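You operate a simulated robot arm through the tools that you are given. There is no shell and no other tool.

Carry out the task below with a simulated robot arm. There is one attempt and no reset: what you move stays moved.

TASK
Move the blue pin to the large hole, reset the grey slider, then take off the teal cap.
Fine: slide the slider all the way back first; it ends against the pin. Free the grey star knob; the cap goes on the cap tray.

It is judged by the outcome, as a careful person would: the job done as asked, and still so three seconds after it is handed in. It fails if anything else is knocked over, pushed out of place, dropped, spilled or broken. A push-on lid holds only when it is set on centred and level and pressed home; a screw cap is set on level and turned clockwise until tight.

THE ROBOT
A 7-joint arm with a two-finger parallel gripper, fixed in place. Base frame: the origin is at the foot of the arm, x ahead of it, y to its left, z up; the work surface is at about z = 0. Lengths are in m, angles in degrees, forces in N, time in s.
With the tool pointing down near the work surface it reaches from about 0.26 to 0.68 m from the base axis. Its first joint turns from -166.0 to 166.0 degrees. Payload 2.5 kg.
The TCP is the grasp point between the finger pads, 0.03 m short of the fingertips. In the tool frame z runs along the fingers and y along their closing line. Largest opening 0.094 m; finger width 0.028, thickness 0.01; the body of the gripper, 0.05 by 0.096 m, starts 0.055 m behind the TCP.
Orientation is told as [roll, pitch, yaw] about the base's x, y, z axes, in that order, counted from this pose: with the fingers straight down and closing along the base's y, the tool's x points along the base's -x, its y along +y and its z along -z.

THE INTERFACE
- The arm moves only by the tool jog_arm. Its arguments are lists of equal length, an entry for each row: "offset": the shift along the base's x, y, z in units of 50 mm (1.0 is 50 mm), a list of three; "rotation": the turn, a rotation vector about the base's x, y, z in units of 6 degrees (1.0 is 6 degrees), a list of three; "grip": the gripper command, from -1 (shut) to 1 (fully open), values between in proportion. In form: {"offset": [[dx, dy, dz], ...], "rotation": [[wx, wy, wz], ...], "grip": [grip, ...]}. A call has 1 to 20 rows; each row shifts and turns the commanded pose from where the row before left it. A call with a number of a shift or a turn outside -1 to 1 is refused whole. Each row takes 0.2 s and may step no farther than 0.05 m and 8.6 degrees from the row before; otherwise, or with a gripper value out of range, the whole call is refused. Where a pose cannot be reached the arm comes as near as it can. A force on the tool above 90 N (or 10 N above the force at the start of the call, whichever is more), or a blocked arm, ends the call early, and 0.2 s more pass. The fingers move at their own pace (about 0.072 m/s each) and stop on an object; they squeeze with about 39 N. The grip force told is the motor's: it shows also when the fingers shut on nothing. Time passes only in rows, and 0.2 s behind the last, so rows that do not move let the fingers close. The reply holds the time, the measured pose of the TCP, the force on the tool along the base axes, the opening and the grip force, in the units named above and with some noise, with the torque about the TCP (base axes, N m) and any sound that the robot's microphone picked up.
- Cameras (640 x 400 px; columns grow to the right, rows downward): "scene" is fixed at [0.0508, 0.5001, 0.5822]; the picture's right is [-0.72, -0.69, 0.00], its down [-0.41, 0.43, -0.81] and it looks along [0.56, -0.58, -0.59] (base axes); focal length 369 px, centre (320, 200). "wrist" rides on the gripper at [0.076, 0.014, -0.103] in the tool frame; the picture's right is [-0.18, 0.98, 0.00], its down [-0.75, -0.14, -0.64] and it looks along [-0.63, -0.12, 0.77] (tool axes); focal length 243 px, centre (320, 200). There is no depth. A picture from a camera that has moved, and an enlarged one, comes with that camera's place and axes in the base frame and with its lens.
- grab_frame(camera): a new picture of that camera. No time passes.
- close_up(camera, box): a new picture of the part [left, top, right, bottom] of that camera's present view, enlarged. No time passes.
- finish_job(): hands the job in; it is judged then, once.

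Nothing tells you positions but the pictures and the camera data. Unless the task says otherwise, let go and move clear before handing in.

The tools are called after ">>>" as name(argument=value, ...) on one line, values as JSON. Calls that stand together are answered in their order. jog_arm: Moves the arm, as the interface text tells. Its arguments: {"type":"object","properties":{"offset":{"type":"array"},"rotation":{"type":"array"},"grip":{"type":"array"}},"required":["offset","rotation","grip"]} The other tools are called the same way: grab_frame (camera) takes a picture; close_up (camera, box) takes an enlarged picture of a part of a camera's view; finish_job () hands the job in.

At the start:

```text
t: 0.0
position: [0.4059, 0.0687, 0.3211]
tcp_rot: [0.0, 0.0, 0.0]
contact_force: [0.5, 0.6, -0.1]
wrist_torque: [-0.01, 0.02, -0.02]
grip_width: 0.0942
finger_force: 0.0
```

scene: 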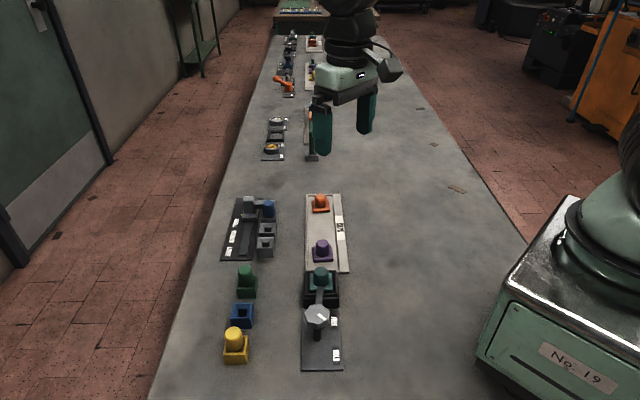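
wrist: 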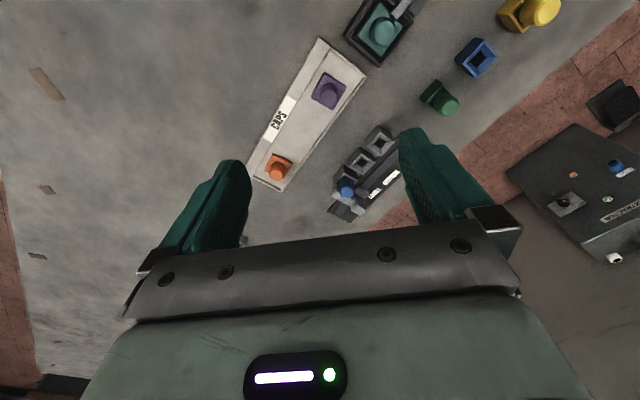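

I see a bench with a slider fixture (blue pin, grey holes), a caps tray with orange and purple caps, and a teal cap held by a star knob clamp. I'll look closer before moving.

>>> close_up(camera="scene", box=[200, 180, 360, 280])

>>> close_up(camera="scene", box=[260, 250, 420, 380])

>>> close_up(camera="wrist", box=[300, 100, 460, 240])

>>> close_up(camera="wrist", box=[240, 0, 480, 200])

```text
4.00 times, centred on (280, 230) of scene
camera zoom: at [0.0508, 0.5001, 0.5822], right [-0.72, -0.69, 0.0], down [-0.41, 0.43, -0.81], along [0.56, -0.58, -0.59], focal length 1474 px, centre (480, 80)
```

zoom: 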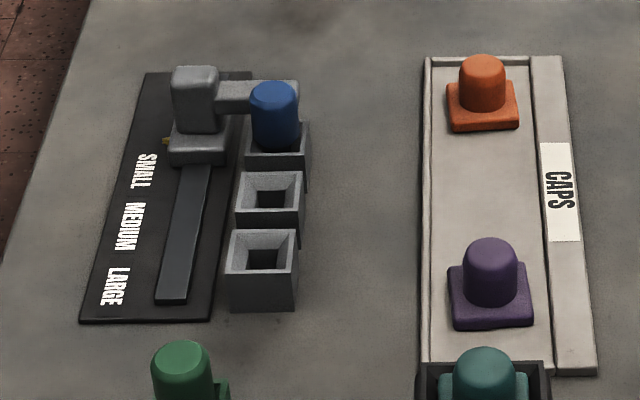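

```text
3.08 times, centred on (340, 315) of scene
camera zoom: at [0.0508, 0.5001, 0.5822], right [-0.72, -0.69, 0.0], down [-0.41, 0.43, -0.81], along [0.56, -0.58, -0.59], focal length 1134 px, centre (258, -154)
```

zoom: 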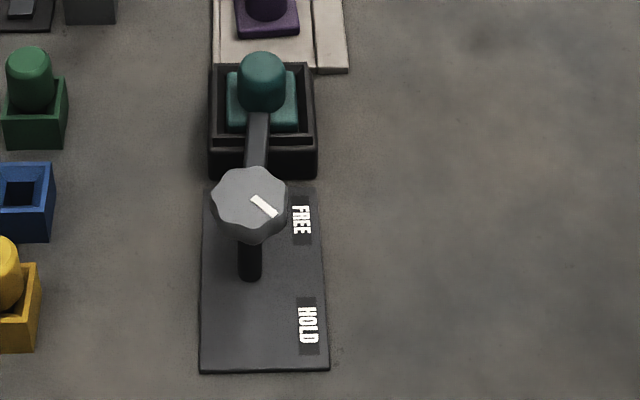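

```text
2.86 times, centred on (380, 170) of wrist
camera zoom: at [0.3312, 0.0828, 0.423], right [0.18, 0.98, 0.0], down [0.75, -0.14, 0.64], along [0.63, -0.12, -0.77], focal length 693 px, centre (149, 286)
```

zoom: 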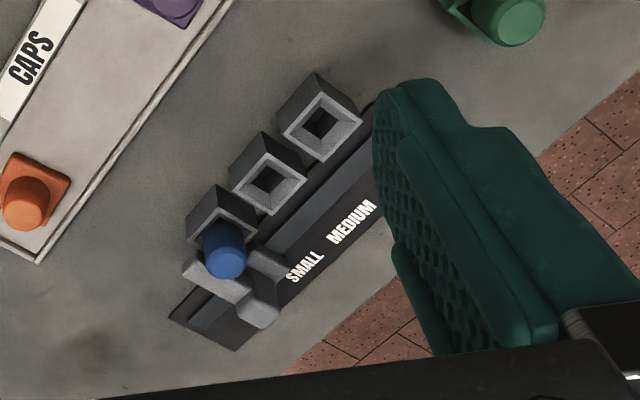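

```text
2.00 times, centred on (360, 100) of wrist
camera zoom: at [0.3312, 0.0828, 0.423], right [0.18, 0.98, 0.0], down [0.75, -0.14, 0.64], along [0.63, -0.12, -0.77], focal length 485 px, centre (240, 400)
```

zoom: 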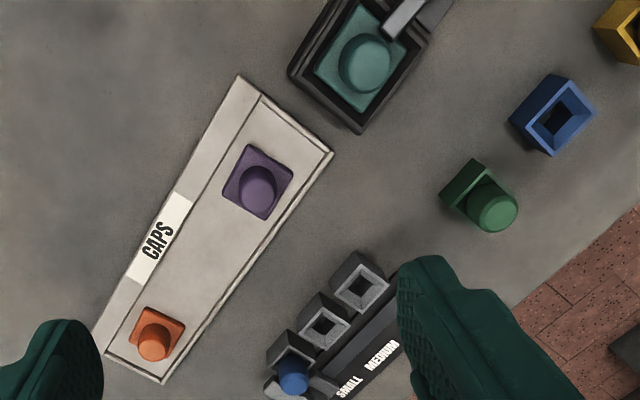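

The fixture's row runs at roughly 45° (direction about (0.71,-0.70)): small hole with the pin near (0.612,0.084), medium (0.577,0.118), large (0.542,0.152), and the slider post near (0.66,0.10) just beyond the pin. I'll move above it, turned in line with the row, for a better look.

>>> jog_arm(offset=[[0.235, 0.2275, -0.1775], [0.235, 0.2275, -0.1775], [0.235, 0.2275, -0.1775], [0.235, 0.2275, -0.1775], [0.235, 0.2275, -0.1775], [0.235, 0.2275, -0.1775], [0.235, 0.2275, -0.1775], [0.235, 0.2275, -0.1775], [0, 0, 0]], rotation=[[0, 0, -0.9375], [0, 0, -0.9375], [0, 0, -0.9375], [0, 0, -0.9375], [0, 0, -0.9375], [0, 0, -0.9375], [0, 0, -0.9375], [0, 0, -0.9375], [0, 0, 0]], grip=[1, 1, 1, 1, 1, 1, 1, 1, 1])

>>> grab_frame(camera="wrist")

>>> grab_frame(camera="scene")

```text
t: 2.0
position: [0.5024, 0.1582, 0.2473]
tcp_rot: [0.0, 0.1, -45.0]
contact_force: [-0.6, -0.2, 0.2]
wrist_torque: [0.01, -0.01, -0.01]
grip_width: 0.0939
finger_force: 0.2
```

```text
taken
camera wrist: at [0.4592, 0.2234, 0.35], right [0.83, 0.56, 0.0], down [0.43, -0.63, 0.64], along [0.36, -0.53, -0.77], focal length 243 px, centre (320, 200)
```

wrist: 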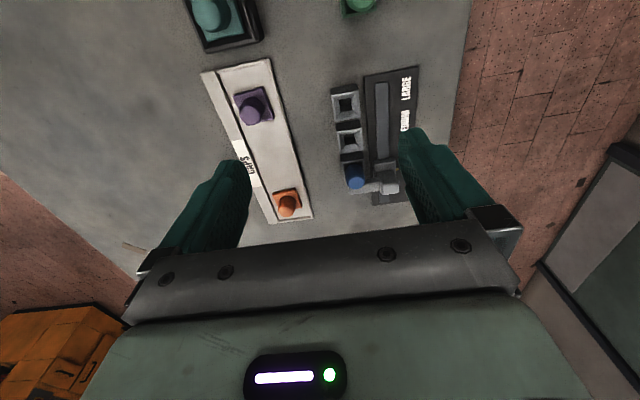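

```text
taken
```

scene: 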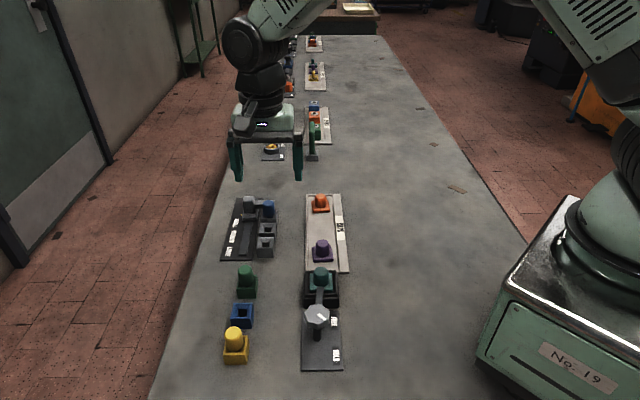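

From this pose I can see the fixture lengthwise between the fingers. I'll enlarge it to read the slider's travel and the pin's shape.

>>> close_up(camera="wrist", box=[310, 60, 450, 210])

>>> close_up(camera="scene", box=[210, 180, 300, 270])

>>> close_up(camera="scene", box=[280, 260, 360, 380])

>>> close_up(camera="wrist", box=[180, 0, 340, 230])

```text
2.67 times, centred on (380, 135) of wrist
camera zoom: at [0.4592, 0.2234, 0.35], right [0.83, 0.56, 0.0], down [0.43, -0.63, 0.64], along [0.36, -0.53, -0.77], focal length 647 px, centre (160, 373)
```

zoom: 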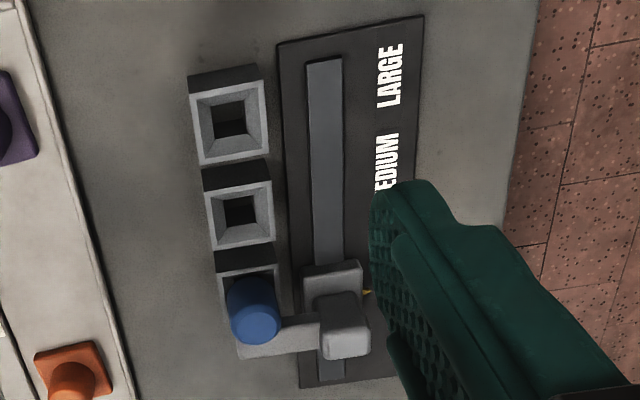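

```text
4.44 times, centred on (255, 225) of scene
camera zoom: at [0.0508, 0.5001, 0.5822], right [-0.72, -0.69, 0.0], down [-0.41, 0.43, -0.81], along [0.56, -0.58, -0.59], focal length 1638 px, centre (609, 89)
```

zoom: 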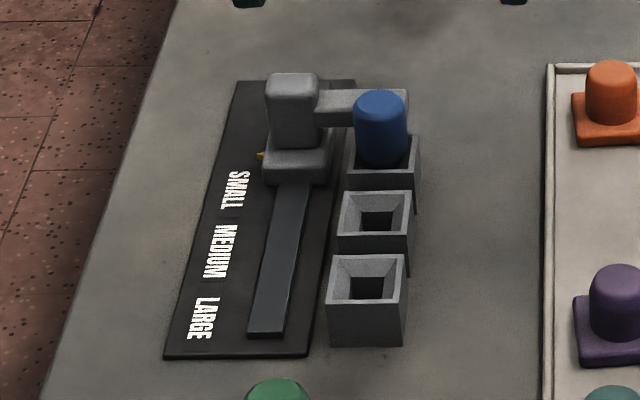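

```text
3.33 times, centred on (320, 320) of scene
camera zoom: at [0.0508, 0.5001, 0.5822], right [-0.72, -0.69, 0.0], down [-0.41, 0.43, -0.81], along [0.56, -0.58, -0.59], focal length 1229 px, centre (320, -200)
```

zoom: 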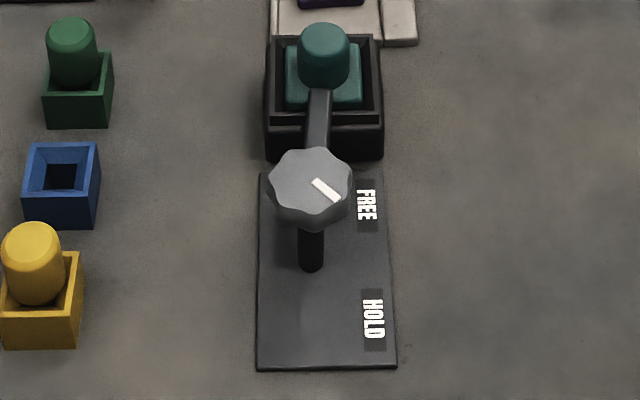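

```text
1.74 times, centred on (260, 115) of wrist
camera zoom: at [0.4592, 0.2234, 0.35], right [0.83, 0.56, 0.0], down [0.43, -0.63, 0.64], along [0.36, -0.53, -0.77], focal length 422 px, centre (424, 348)
```

zoom: 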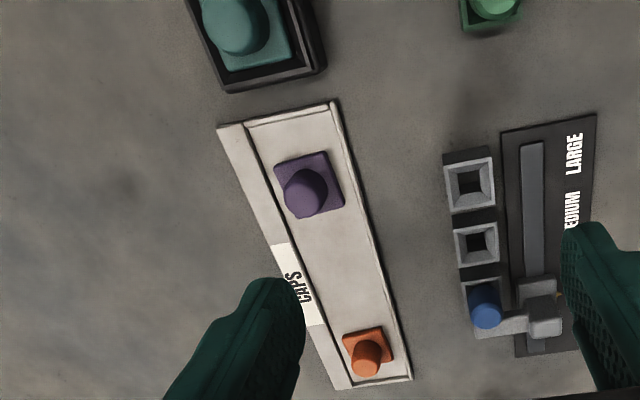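

The slider carries a gold pointer that reads SMALL, and its arm sits right behind the pin; there is some rail left behind it. I'll first push the slider back (away from the pin) with closed fingers, so I go in front of its post, tilted slightly outward for reach.

>>> jog_arm(offset=[[0.633, -0.0935, -0.4865], [0.633, -0.0935, -0.4865], [0.633, -0.0935, -0.4865], [0.633, -0.0935, -0.4865], [0, 0, 0], [0, 0, 0]], rotation=[[-0.439, -0.445, 0], [-0.439, -0.445, 0], [-0.439, -0.445, 0], [-0.439, -0.445, 0], [0, 0, 0], [0, 0, 0]], grip=[-1, -1, -1, -1, -1, -1])

>>> grab_frame(camera="wrist")

>>> close_up(camera="scene", box=[200, 130, 320, 270])

```text
t: 3.4
position: [0.6262, 0.1424, 0.151]
tcp_rot: [0.1, -15.0, -45.0]
contact_force: [0.3, -0.1, -1.2]
wrist_torque: [0.01, -0.02, 0.01]
grip_width: 0.0
finger_force: 33.3
```

```text
taken
camera wrist: at [0.5664, 0.2233, 0.2305], right [0.82, 0.57, 0.05], down [0.3, -0.5, 0.82], along [0.49, -0.65, -0.58], focal length 243 px, centre (320, 200)
```

wrist: 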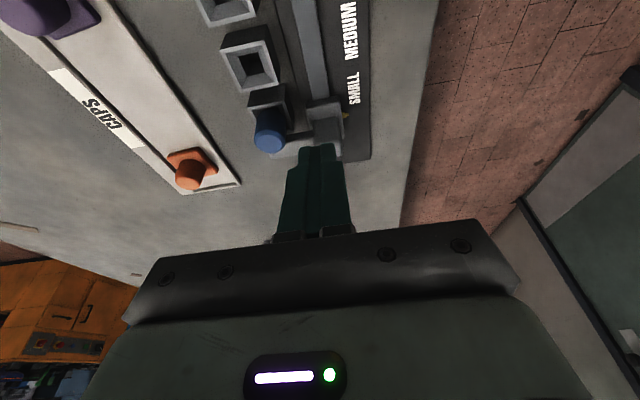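

```text
2.86 times, centred on (260, 200) of scene
camera zoom: at [0.0508, 0.5001, 0.5822], right [-0.72, -0.69, 0.0], down [-0.41, 0.43, -0.81], along [0.56, -0.58, -0.59], focal length 1053 px, centre (491, 200)
```

zoom: 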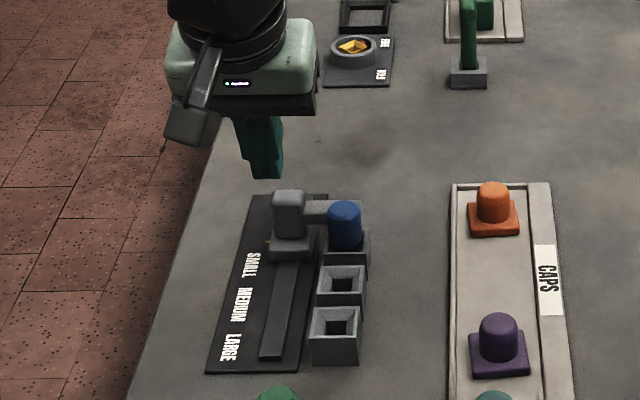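

The closed fingers are lined up with the slider post (row coordinate ~40 mm short of it). I'll lower them in front of the post and check clearance.

>>> jog_arm(offset=[[0, 0, -0.5], [0, 0, -0.5], [0, 0, -0.5], [0, 0, 0]], rotation=[[0, 0, 0], [0, 0, 0], [0, 0, 0], [0, 0, 0]], grip=[-1, -1, -1, -1])

>>> close_up(camera="wrist", box=[220, 20, 420, 200])

>>> close_up(camera="scene", box=[210, 160, 310, 260])

```text
t: 4.4
position: [0.6264, 0.1417, 0.0768]
tcp_rot: [0.1, -15.0, -45.0]
contact_force: [0.2, -0.4, 0.1]
wrist_torque: [-0.02, 0.04, -0.01]
grip_width: 0.0002
finger_force: 33.9
```

```text
2.22 times, centred on (320, 110) of wrist
camera zoom: at [0.567, 0.2231, 0.156], right [0.82, 0.57, 0.05], down [0.3, -0.5, 0.81], along [0.49, -0.65, -0.58], focal length 539 px, centre (320, 400)
```

zoom: 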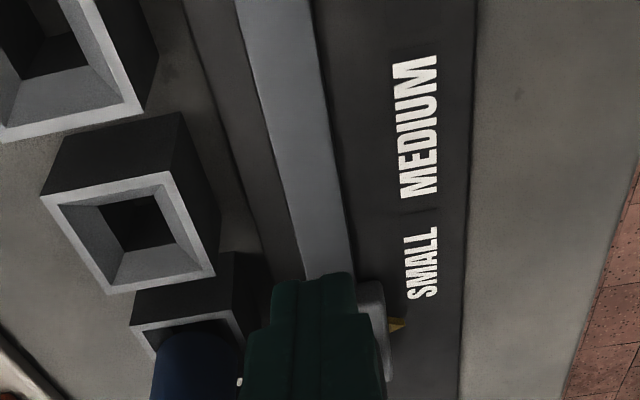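

```text
4.00 times, centred on (260, 210) of scene
camera zoom: at [0.0508, 0.5001, 0.5822], right [-0.72, -0.69, 0.0], down [-0.41, 0.43, -0.81], along [0.56, -0.58, -0.59], focal length 1474 px, centre (560, 160)
```

zoom: 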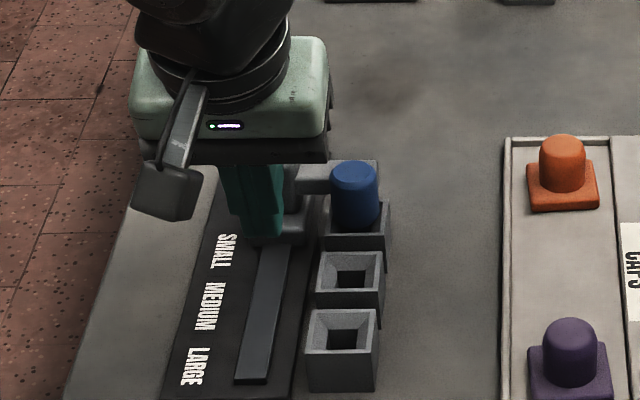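

The fingertips are in front of the post and free of contact. Now I'll push the slider back along the rail in small steps, watching the force.

>>> jog_arm(offset=[[0.142, -0.14, 0], [0.142, -0.14, 0], [0.142, -0.14, 0], [0.142, -0.14, 0]], rotation=[[0, 0, 0], [0, 0, 0], [0, 0, 0], [0, 0, 0]], grip=[-1, -1, -1, -1])

>>> close_up(camera="scene", box=[210, 160, 310, 260])

>>> close_up(camera="wrist", box=[220, 20, 420, 200])

```text
t: 5.4
position: [0.6537, 0.1139, 0.0767]
tcp_rot: [0.1, -14.9, -45.0]
contact_force: [-0.8, 2.5, 0.5]
wrist_torque: [0.07, 0.02, 0.01]
grip_width: 0.0
finger_force: 33.0
```

```text
4.00 times, centred on (260, 210) of scene
camera zoom: at [0.0508, 0.5001, 0.5822], right [-0.72, -0.69, 0.0], down [-0.41, 0.43, -0.81], along [0.56, -0.58, -0.59], focal length 1474 px, centre (560, 160)
```

zoom: 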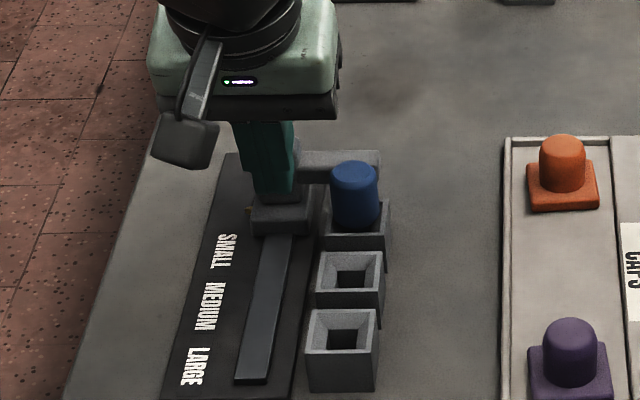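

```text
2.22 times, centred on (320, 110) of wrist
camera zoom: at [0.5954, 0.1935, 0.1555], right [0.82, 0.57, 0.05], down [0.3, -0.5, 0.81], along [0.49, -0.65, -0.58], focal length 539 px, centre (320, 400)
```

zoom: 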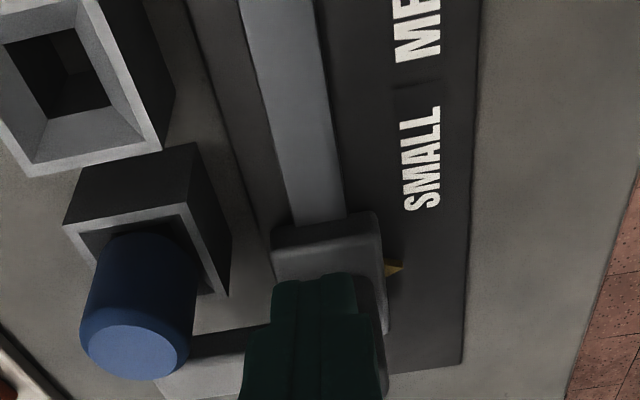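

Light contact force and the slider has begun to move back. I continue the push.

>>> jog_arm(offset=[[0.142, -0.14, 0], [0.142, -0.14, 0], [0.142, -0.14, 0]], rotation=[[0, 0, 0], [0, 0, 0], [0, 0, 0]], grip=[-1, -1, -1])

>>> close_up(camera="scene", box=[210, 160, 310, 260])

>>> close_up(camera="wrist", box=[220, 20, 420, 200])

```text
t: 6.2
position: [0.6772, 0.0928, 0.0775]
tcp_rot: [0.1, -14.9, -45.0]
contact_force: [-2.5, 0.3, 0.3]
wrist_torque: [0.0, 0.02, 0.01]
grip_width: 0.0
finger_force: 33.2
```

```text
4.00 times, centred on (260, 210) of scene
camera zoom: at [0.0508, 0.5001, 0.5822], right [-0.72, -0.69, 0.0], down [-0.41, 0.43, -0.81], along [0.56, -0.58, -0.59], focal length 1474 px, centre (560, 160)
```

zoom: 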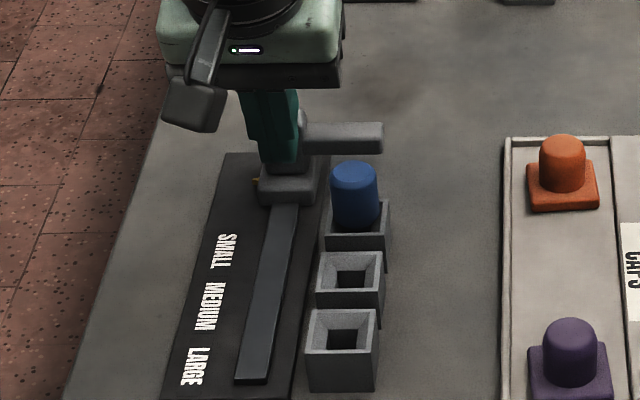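

```text
2.22 times, centred on (320, 110) of wrist
camera zoom: at [0.6175, 0.1727, 0.1561], right [0.82, 0.57, 0.05], down [0.3, -0.5, 0.81], along [0.49, -0.65, -0.58], focal length 539 px, centre (320, 400)
```

zoom: 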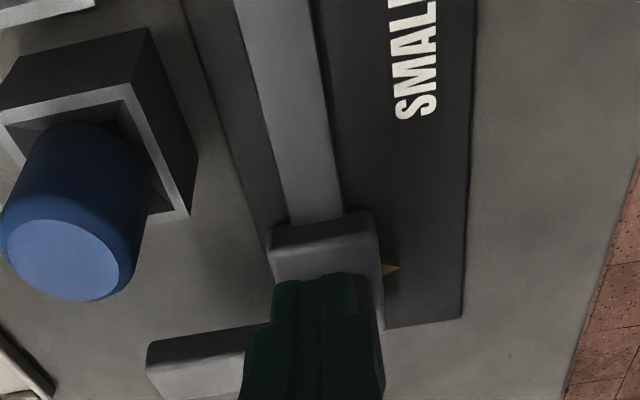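

The slider slides freely and has come clear of the pin by about 30 mm. I keep pushing to find its end stop.

>>> jog_arm(offset=[[0.142, -0.14, 0], [0.142, -0.14, 0]], rotation=[[0, 0, 0], [0, 0, 0]], grip=[-1, -1])

>>> close_up(camera="scene", box=[210, 160, 310, 260])

>>> close_up(camera="wrist", box=[220, 20, 420, 200])

```text
t: 6.8
position: [0.6865, 0.0868, 0.0748]
tcp_rot: [-0.1, -14.0, -44.7]
contact_force: [-59.1, 34.2, 21.8]
wrist_torque: [0.69, 1.05, -0.39]
grip_width: 0.0
finger_force: 32.9
```

```text
4.00 times, centred on (260, 210) of scene
camera zoom: at [0.0508, 0.5001, 0.5822], right [-0.72, -0.69, 0.0], down [-0.41, 0.43, -0.81], along [0.56, -0.58, -0.59], focal length 1474 px, centre (560, 160)
```

zoom: 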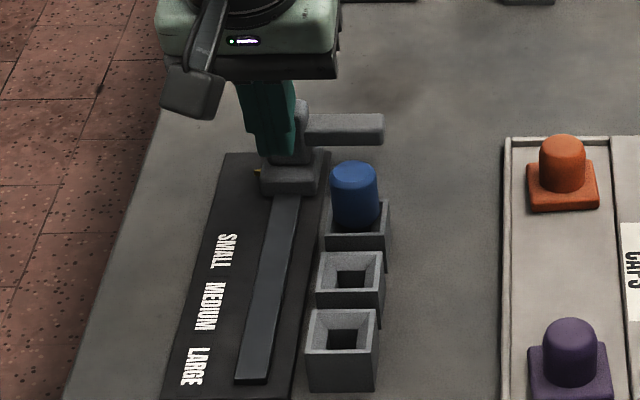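

```text
2.22 times, centred on (320, 110) of wrist
camera zoom: at [0.6278, 0.1667, 0.1558], right [0.82, 0.57, 0.04], down [0.31, -0.51, 0.81], along [0.48, -0.65, -0.59], focal length 539 px, centre (320, 400)
```

zoom: 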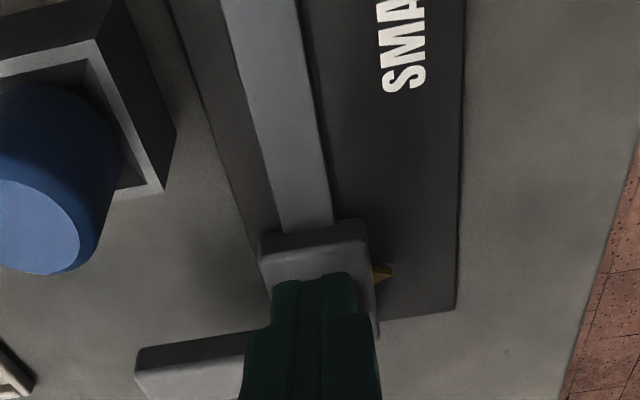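

The force jumped to ~68 N: the slider is at its end stop, all the way back. I back the fingers off and lift away, then check that it stayed.

>>> jog_arm(offset=[[-0.213, 0.21, 0], [-0.213, 0.21, 0], [-0.142, 0.14, 0], [0, 0, 0.8], [0, 0, 0.8], [0, 0, 0.4], [0, 0, 0]], rotation=[[0, 0, 0], [0, 0, 0], [0, 0, 0], [0, 0, 0], [0, 0, 0], [0, 0, 0], [0, 0, 0]], grip=[-1, -1, -1, -1, -1, -1, -1])

>>> close_up(camera="scene", box=[210, 170, 310, 260])

>>> close_up(camera="wrist", box=[200, 0, 420, 200])

```text
t: 8.4
position: [0.6621, 0.1044, 0.1769]
tcp_rot: [0.1, -15.0, -45.0]
contact_force: [-0.1, 0.9, 0.2]
wrist_torque: [0.02, -0.01, -0.02]
grip_width: 0.0
finger_force: 33.1
```

```text
4.44 times, centred on (260, 215) of scene
camera zoom: at [0.0508, 0.5001, 0.5822], right [-0.72, -0.69, 0.0], down [-0.41, 0.43, -0.81], along [0.56, -0.58, -0.59], focal length 1638 px, centre (587, 133)
```

zoom: 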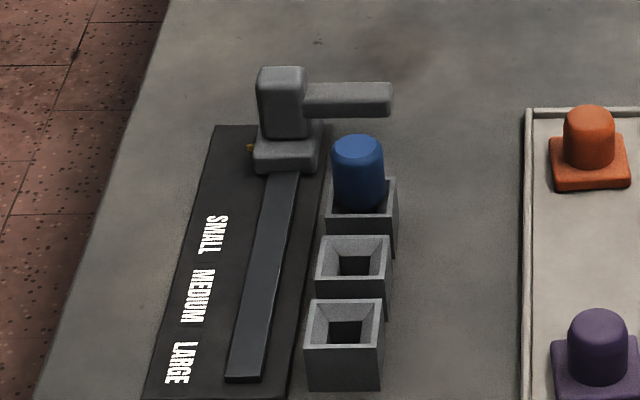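

```text
2.00 times, centred on (310, 100) of wrist
camera zoom: at [0.6027, 0.185, 0.2568], right [0.82, 0.57, 0.05], down [0.3, -0.5, 0.81], along [0.49, -0.65, -0.58], focal length 485 px, centre (340, 400)
```

zoom: 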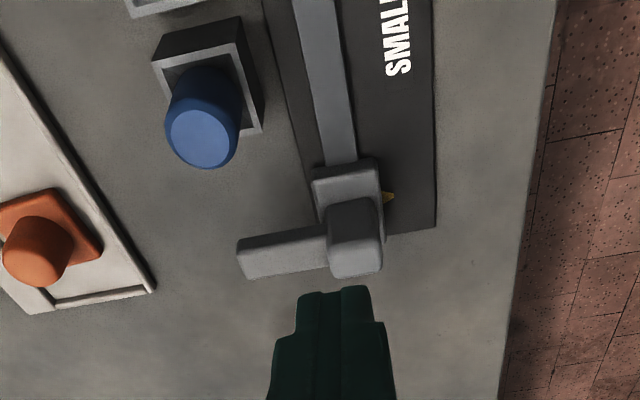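

The slider is at its back stop and has stayed there. The blue pin stands at about (0.6195, 0.082), top z ≈ 0.063; I'll straighten the tool above it with the fingers partly open, closing across the row.

>>> jog_arm(offset=[[-0.213, -0.112, -0.085], [-0.213, -0.112, -0.085], [-0.213, -0.112, -0.085], [-0.213, -0.112, -0.085], [0, 0, 0], [0, 0, 0]], rotation=[[0.439, 0.445, 0], [0.439, 0.445, 0], [0.439, 0.445, 0], [0.439, 0.445, 0], [0, 0, 0], [0, 0, 0]], grip=[0.28, 0.28, 0.28, 0.28, 0.28, 0.28])

>>> grab_frame(camera="wrist")

>>> close_up(camera="scene", box=[210, 130, 310, 260])

```text
t: 9.8
position: [0.6188, 0.082, 0.1603]
tcp_rot: [0.0, 0.0, -45.0]
contact_force: [-1.3, 0.7, -0.4]
wrist_torque: [0.0, 0.01, 0.0]
grip_width: 0.0602
finger_force: 0.1
```

```text
taken
camera wrist: at [0.577, 0.1471, 0.2618], right [0.82, 0.57, 0.0], down [0.43, -0.63, 0.64], along [0.36, -0.53, -0.77], focal length 243 px, centre (320, 200)
```

wrist: 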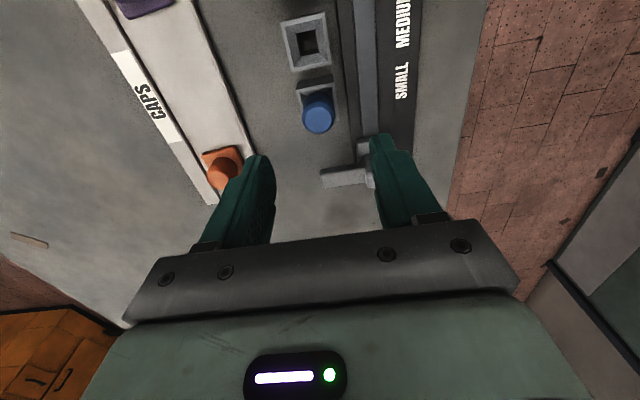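

```text
3.08 times, centred on (260, 195) of scene
camera zoom: at [0.0508, 0.5001, 0.5822], right [-0.72, -0.69, 0.0], down [-0.41, 0.43, -0.81], along [0.56, -0.58, -0.59], focal length 1134 px, centre (505, 215)
```

zoom: 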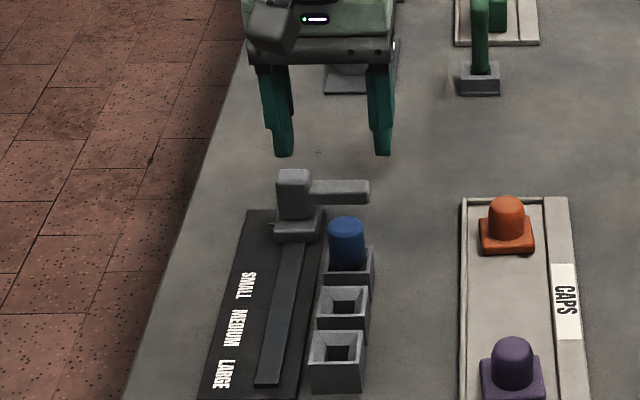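

The wrist view confirms the pin at about (0.6195, 0.083), centred between the fingers. I descend so the fingertips stop just above the block and then close.

>>> jog_arm(offset=[[0.014, 0.02, -0.6], [0, 0, -0.6], [0, 0, -0.6], [0, 0, -0.08], [0, 0, 0]], rotation=[[0, 0, 0], [0, 0, 0], [0, 0, 0], [0, 0, 0], [0, 0, 0]], grip=[0.28, 0.28, 0.28, 0.28, 0.28])

>>> grab_frame(camera="wrist")

>>> close_up(camera="scene", box=[210, 160, 310, 260])

```text
t: 11.0
position: [0.6208, 0.0847, 0.0648]
tcp_rot: [0.1, -0.1, -45.1]
contact_force: [1.0, 0.6, 0.0]
wrist_torque: [0.01, -0.03, 0.03]
grip_width: 0.0602
finger_force: 0.0
```

```text
taken
camera wrist: at [0.5781, 0.148, 0.1681], right [0.82, 0.57, 0.0], down [0.43, -0.63, 0.64], along [0.36, -0.53, -0.77], focal length 243 px, centre (320, 200)
```

wrist: 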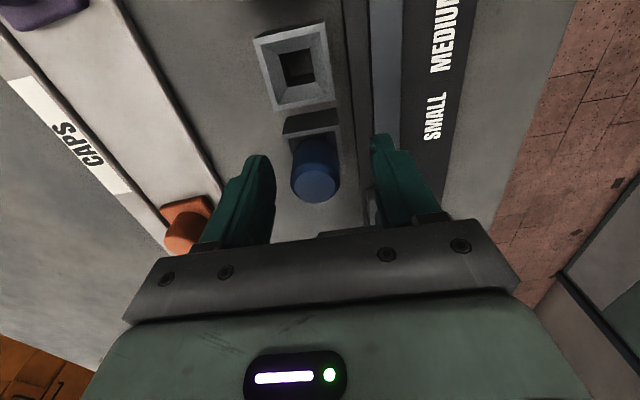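

```text
4.00 times, centred on (260, 210) of scene
camera zoom: at [0.0508, 0.5001, 0.5822], right [-0.72, -0.69, 0.0], down [-0.41, 0.43, -0.81], along [0.56, -0.58, -0.59], focal length 1474 px, centre (560, 160)
```

zoom: 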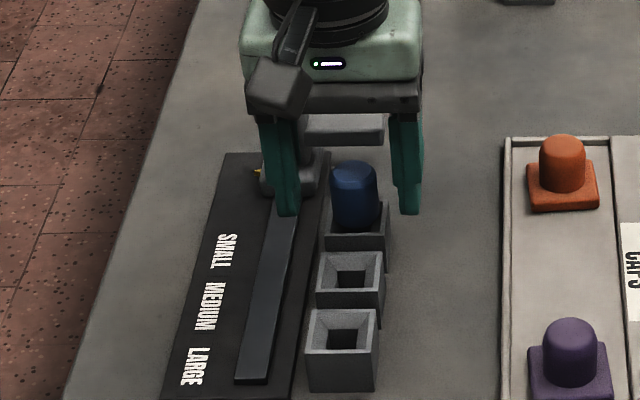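

The pin is centred between the pads with the tips just above its block. I close on it.

>>> jog_arm(offset=[[0, 0, 0], [0, 0, 0], [0, 0, 0], [0, 0, 0]], rotation=[[0, 0, 0], [0, 0, 0], [0, 0, 0], [0, 0, 0]], grip=[-1, -1, -1, -1])

>>> close_up(camera="wrist", box=[220, 20, 420, 240])

```text
t: 12.0
position: [0.6201, 0.0832, 0.0649]
tcp_rot: [-0.1, 0.0, -45.0]
contact_force: [-6.2, -4.9, 0.2]
wrist_torque: [-0.19, 0.27, 0.02]
grip_width: 0.0258
finger_force: 39.7
```

```text
1.82 times, centred on (320, 130) of wrist
camera zoom: at [0.5777, 0.1474, 0.1677], right [0.82, 0.57, 0.0], down [0.43, -0.63, 0.64], along [0.36, -0.53, -0.77], focal length 441 px, centre (320, 327)
```

zoom: 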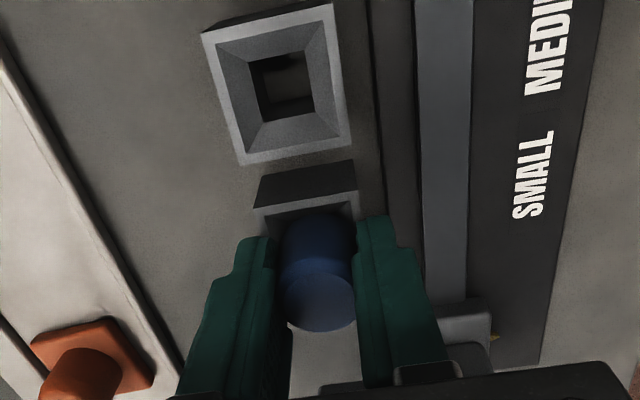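

The pin is gripped (25.8 mm wide). I lift it straight up out of the small hole.

>>> jog_arm(offset=[[-0.01, -0.01, 0.2], [0, 0, 0.3], [0, 0, 0.5], [0, 0, 0.5], [0, 0, 0.3], [0, 0, 0]], rotation=[[0, 0, 0], [0, 0, 0], [0, 0, 0], [0, 0, 0], [0, 0, 0], [0, 0, 0]], grip=[-1, -1, -1, -1, -1, -1])

>>> grab_frame(camera="wrist")

>>> close_up(camera="scene", box=[210, 130, 310, 260])

```text
t: 13.4
position: [0.62, 0.0839, 0.1564]
tcp_rot: [0.0, 0.0, -45.0]
contact_force: [-0.3, -0.1, -0.2]
wrist_torque: [-0.01, -0.03, -0.01]
grip_width: 0.0259
finger_force: 38.7
```

```text
taken
camera wrist: at [0.5777, 0.1475, 0.2588], right [0.82, 0.57, 0.0], down [0.43, -0.63, 0.64], along [0.36, -0.53, -0.77], focal length 243 px, centre (320, 200)
```

wrist: 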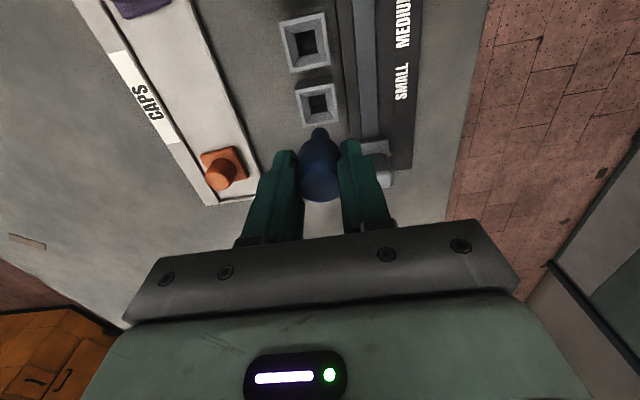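

```text
3.08 times, centred on (260, 195) of scene
camera zoom: at [0.0508, 0.5001, 0.5822], right [-0.72, -0.69, 0.0], down [-0.41, 0.43, -0.81], along [0.56, -0.58, -0.59], focal length 1134 px, centre (505, 215)
```

zoom: 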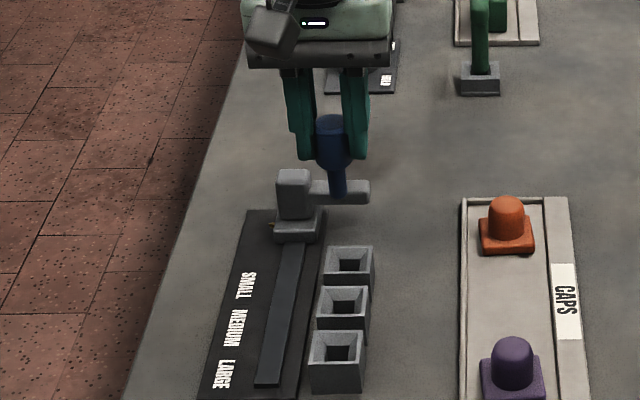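

The pin hangs straight, with a thin shank below its head. The hole spacing comes out at 50 mm along the row, so the large hole is at about (0.549, 0.154); I move there at height and check alignment.

>>> jog_arm(offset=[[-0.471, 0.471, 0], [-0.471, 0.471, 0], [-0.471, 0.471, 0], [0, 0, -0.3], [0, 0, 0]], rotation=[[0, 0, 0], [0, 0, 0], [0, 0, 0], [0, 0, 0], [0, 0, 0]], grip=[-1, -1, -1, -1, -1])

>>> grab_frame(camera="wrist")

>>> close_up(camera="wrist", box=[240, 60, 400, 220])

>>> close_up(camera="scene", box=[210, 160, 310, 260])

```text
t: 14.6
position: [0.5478, 0.1545, 0.1423]
tcp_rot: [0.0, 0.0, -45.1]
contact_force: [0.2, -0.6, -0.9]
wrist_torque: [-0.02, 0.0, 0.01]
grip_width: 0.0262
finger_force: 38.7
```

```text
taken
camera wrist: at [0.5061, 0.218, 0.2441], right [0.82, 0.57, 0.0], down [0.43, -0.63, 0.64], along [0.36, -0.53, -0.77], focal length 243 px, centre (320, 200)
```

wrist: 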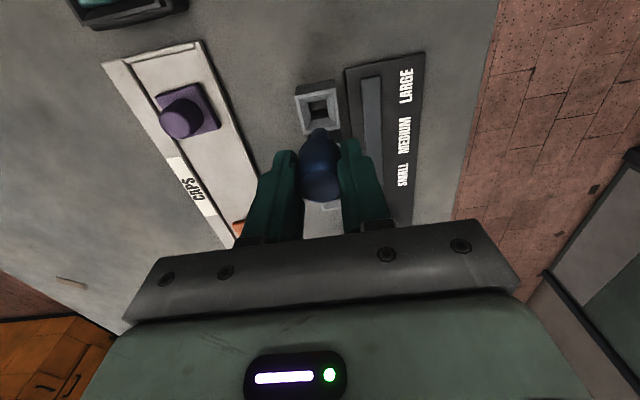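

```text
2.50 times, centred on (320, 140) of wrist
camera zoom: at [0.5061, 0.218, 0.2441], right [0.82, 0.57, 0.0], down [0.43, -0.63, 0.64], along [0.36, -0.53, -0.77], focal length 606 px, centre (320, 350)
```

zoom: 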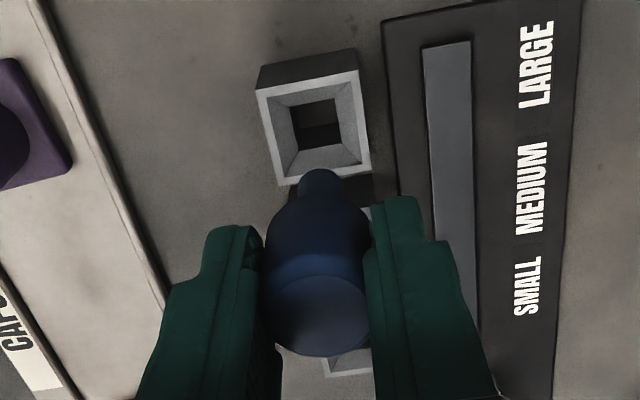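

```text
4.00 times, centred on (260, 210) of scene
camera zoom: at [0.0508, 0.5001, 0.5822], right [-0.72, -0.69, 0.0], down [-0.41, 0.43, -0.81], along [0.56, -0.58, -0.59], focal length 1474 px, centre (560, 160)
```

zoom: 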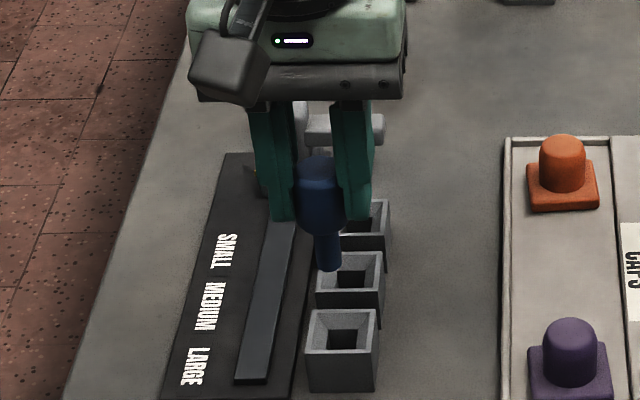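

The large hole measures (0.548, 0.154), matching the TCP. I lower until the shank tip is just above the funnel and re-check.

>>> jog_arm(offset=[[0.005, 0, -0.35], [0, 0, -0.35], [0, 0, 0]], rotation=[[0, 0, 0], [0, 0, 0], [0, 0, 0]], grip=[-1, -1, -1])

>>> close_up(camera="wrist", box=[240, 60, 400, 220])

>>> close_up(camera="scene", box=[210, 180, 310, 270])

```text
t: 15.4
position: [0.5489, 0.1537, 0.1061]
tcp_rot: [0.0, 0.0, -45.0]
contact_force: [-0.3, -0.5, -0.5]
wrist_torque: [-0.01, -0.01, -0.01]
grip_width: 0.0259
finger_force: 39.1
```

```text
2.50 times, centred on (320, 140) of wrist
camera zoom: at [0.5062, 0.2182, 0.2089], right [0.82, 0.57, 0.0], down [0.43, -0.63, 0.64], along [0.36, -0.53, -0.77], focal length 606 px, centre (320, 350)
```

zoom: 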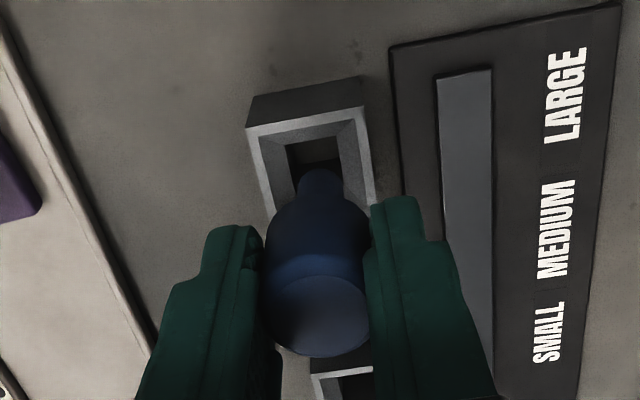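

```text
4.44 times, centred on (260, 225) of scene
camera zoom: at [0.0508, 0.5001, 0.5822], right [-0.72, -0.69, 0.0], down [-0.41, 0.43, -0.81], along [0.56, -0.58, -0.59], focal length 1638 px, centre (587, 89)
```

zoom: 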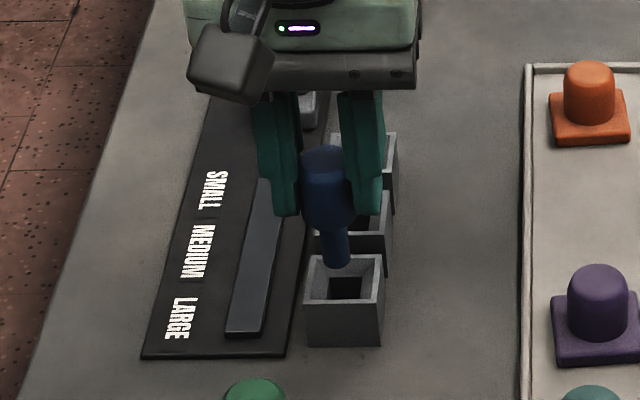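

The scene view hints the pin is a few mm to the rail side of the hole. I'll zoom in tighter before inserting.

>>> close_up(camera="scene", box=[255, 210, 305, 260])

>>> close_up(camera="wrist", box=[280, 80, 360, 160])

```text
8.00 times, centred on (280, 235) of scene
camera zoom: at [0.0508, 0.5001, 0.5822], right [-0.72, -0.69, 0.0], down [-0.41, 0.43, -0.81], along [0.56, -0.58, -0.59], focal length 2949 px, centre (640, -80)
```

zoom: 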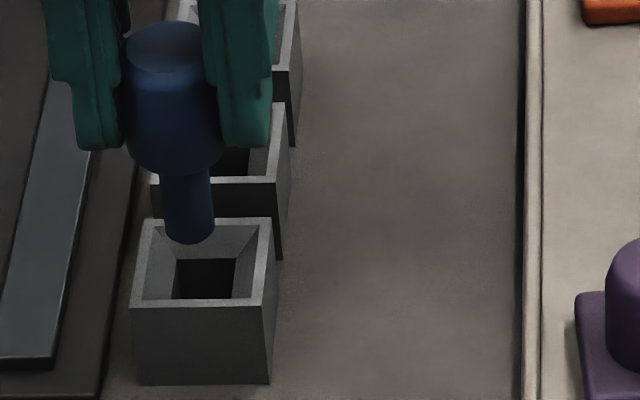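

```text
5.00 times, centred on (320, 120) of wrist
camera zoom: at [0.5062, 0.2182, 0.2089], right [0.82, 0.57, 0.0], down [0.43, -0.63, 0.64], along [0.36, -0.53, -0.77], focal length 1213 px, centre (320, 600)
```

zoom: 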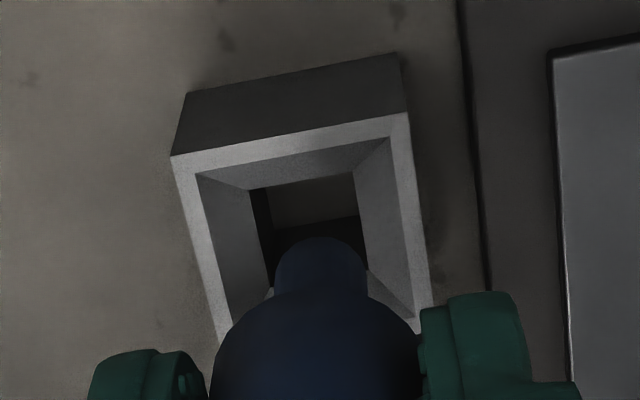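

Both views agree the pin is about 2.4 mm to the rail side of the hole centre (the row is turned slightly from 45°). I correct by that and lower a little, then check.

>>> jog_arm(offset=[[-0.034, -0.034, 0], [0, 0, -0.12], [0, 0, 0]], rotation=[[0, 0, 0], [0, 0, 0], [0, 0, 0]], grip=[-1, -1, -1])

>>> close_up(camera="scene", box=[255, 210, 305, 260])

>>> close_up(camera="wrist", box=[280, 80, 360, 160])

```text
t: 16.2
position: [0.547, 0.1524, 0.1008]
tcp_rot: [-0.1, 0.0, -45.0]
contact_force: [0.2, 0.1, -1.2]
wrist_torque: [-0.01, -0.03, -0.01]
grip_width: 0.0258
finger_force: 39.1
```

```text
8.00 times, centred on (280, 235) of scene
camera zoom: at [0.0508, 0.5001, 0.5822], right [-0.72, -0.69, 0.0], down [-0.41, 0.43, -0.81], along [0.56, -0.58, -0.59], focal length 2949 px, centre (640, -80)
```

zoom: 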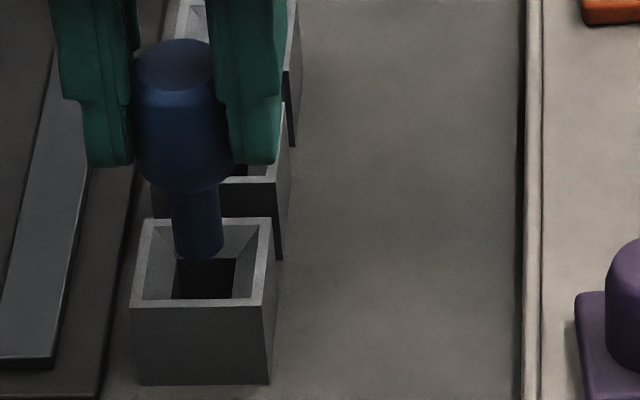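

```text
5.00 times, centred on (320, 120) of wrist
camera zoom: at [0.5051, 0.2167, 0.2027], right [0.82, 0.57, 0.0], down [0.43, -0.63, 0.64], along [0.36, -0.53, -0.77], focal length 1213 px, centre (320, 600)
```

zoom: 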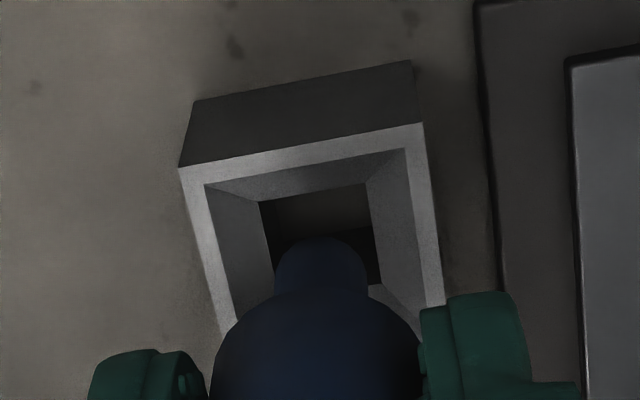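

Alignment now looks centred in both views. I lower the pin into the large hole in small steps.

>>> jog_arm(offset=[[0, 0, -0.15], [0, 0, -0.15], [0, 0, -0.15], [0, 0, 0]], rotation=[[0, 0, 0], [0, 0, 0], [0, 0, 0], [0, 0, 0]], grip=[-1, -1, -1, -1])

>>> close_up(camera="scene", box=[255, 210, 305, 260])

```text
t: 17.2
position: [0.5473, 0.1525, 0.0774]
tcp_rot: [0.0, -0.1, -45.0]
contact_force: [-0.2, -0.1, -0.7]
wrist_torque: [-0.03, 0.0, 0.0]
grip_width: 0.0262
finger_force: 39.1
```

```text
8.00 times, centred on (280, 235) of scene
camera zoom: at [0.0508, 0.5001, 0.5822], right [-0.72, -0.69, 0.0], down [-0.41, 0.43, -0.81], along [0.56, -0.58, -0.59], focal length 2949 px, centre (640, -80)
```

zoom: 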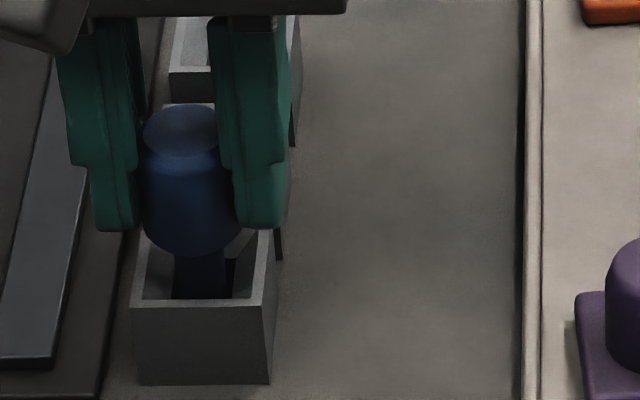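

The shank has entered the hole with no side force. I lower the last ~12 mm until it seats.

>>> jog_arm(offset=[[0, 0, -0.1], [0, 0, -0.08], [0, 0, -0.05], [0, 0, 0]], rotation=[[0, 0, 0], [0, 0, 0], [0, 0, 0], [0, 0, 0]], grip=[-1, -1, -1, -1])

>>> close_up(camera="scene", box=[255, 210, 305, 260])

```text
t: 18.2
position: [0.5475, 0.1518, 0.0671]
tcp_rot: [0.0, 0.1, -45.0]
contact_force: [-0.5, -0.1, -0.7]
wrist_torque: [0.01, 0.01, -0.03]
grip_width: 0.0259
finger_force: 38.8
```

```text
8.00 times, centred on (280, 235) of scene
camera zoom: at [0.0508, 0.5001, 0.5822], right [-0.72, -0.69, 0.0], down [-0.41, 0.43, -0.81], along [0.56, -0.58, -0.59], focal length 2949 px, centre (640, -80)
```

zoom: 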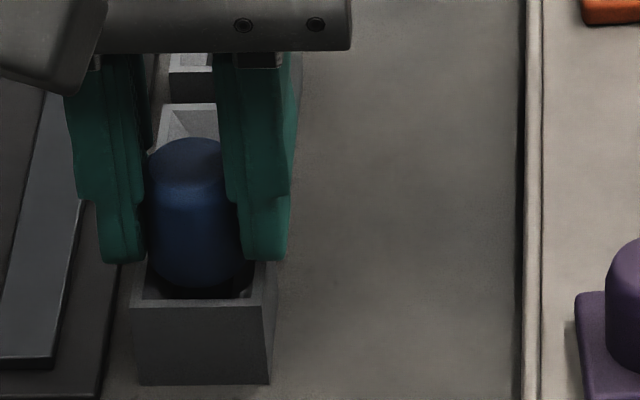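

Almost seated. I ease down another couple of millimetres to feel for the seat.

>>> jog_arm(offset=[[0, 0, -0.04], [0, 0, -0.03], [0, 0, 0]], rotation=[[0, 0, 0], [0, 0, 0], [0, 0, 0]], grip=[-1, -1, -1])

>>> close_up(camera="scene", box=[255, 210, 305, 260])

```text
t: 19.0
position: [0.5488, 0.1537, 0.0649]
tcp_rot: [0.2, -0.2, -45.0]
contact_force: [-9.0, -2.3, 34.6]
wrist_torque: [-0.21, 0.5, -0.04]
grip_width: 0.0262
finger_force: 38.9
```

```text
8.00 times, centred on (280, 235) of scene
camera zoom: at [0.0508, 0.5001, 0.5822], right [-0.72, -0.69, 0.0], down [-0.41, 0.43, -0.81], along [0.56, -0.58, -0.59], focal length 2949 px, centre (640, -80)
```

zoom: 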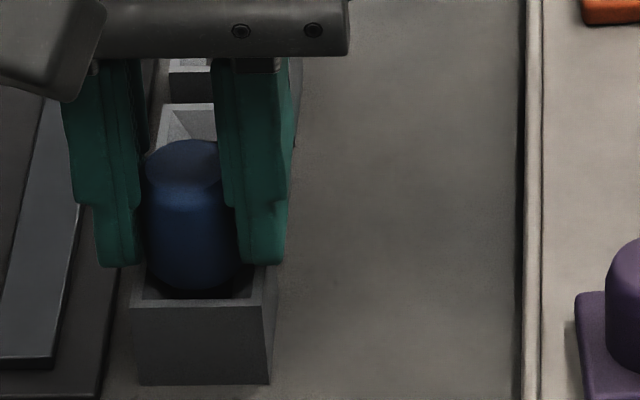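

Seated: upward force ~35 N at the same height as in the small hole. I relax the push, open the fingers and lift clear.

>>> jog_arm(offset=[[0, 0, 0.03], [0, 0, 0], [0, 0, 0], [0, 0, 0.4], [0, 0, 0.8], [0, 0, 0.8], [0, 0, 0]], rotation=[[0, 0, 0], [0, 0, 0], [0, 0, 0], [0, 0, 0], [0, 0, 0], [0, 0, 0], [0, 0, 0]], grip=[-1, 0.28, 0.28, 0.28, 0.28, 0.28, 0.28])

>>> close_up(camera="scene", box=[210, 170, 310, 260])

>>> close_up(camera="wrist", box=[220, 20, 440, 220])

```text
t: 20.6
position: [0.5477, 0.1523, 0.1658]
tcp_rot: [0.1, 0.1, -45.0]
contact_force: [0.4, -0.5, 0.5]
wrist_torque: [0.01, -0.01, 0.05]
grip_width: 0.0603
finger_force: 0.0
```

```text
4.44 times, centred on (260, 215) of scene
camera zoom: at [0.0508, 0.5001, 0.5822], right [-0.72, -0.69, 0.0], down [-0.41, 0.43, -0.81], along [0.56, -0.58, -0.59], focal length 1638 px, centre (587, 133)
```

zoom: 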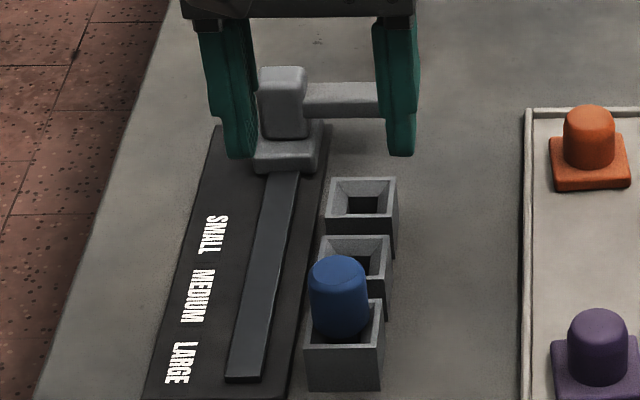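

```text
2.00 times, centred on (330, 120) of wrist
camera zoom: at [0.5061, 0.215, 0.2675], right [0.82, 0.57, 0.0], down [0.43, -0.63, 0.64], along [0.36, -0.53, -0.77], focal length 485 px, centre (300, 360)
```

zoom: 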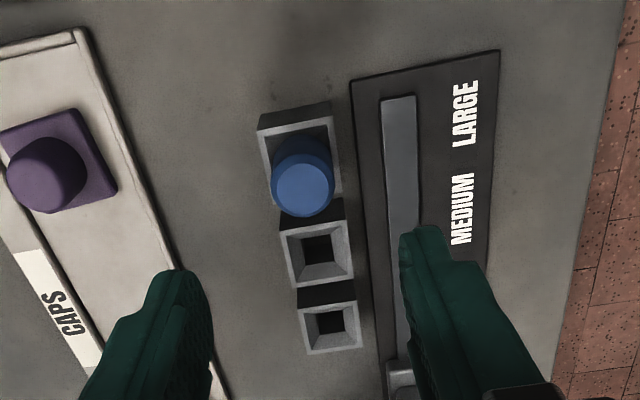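

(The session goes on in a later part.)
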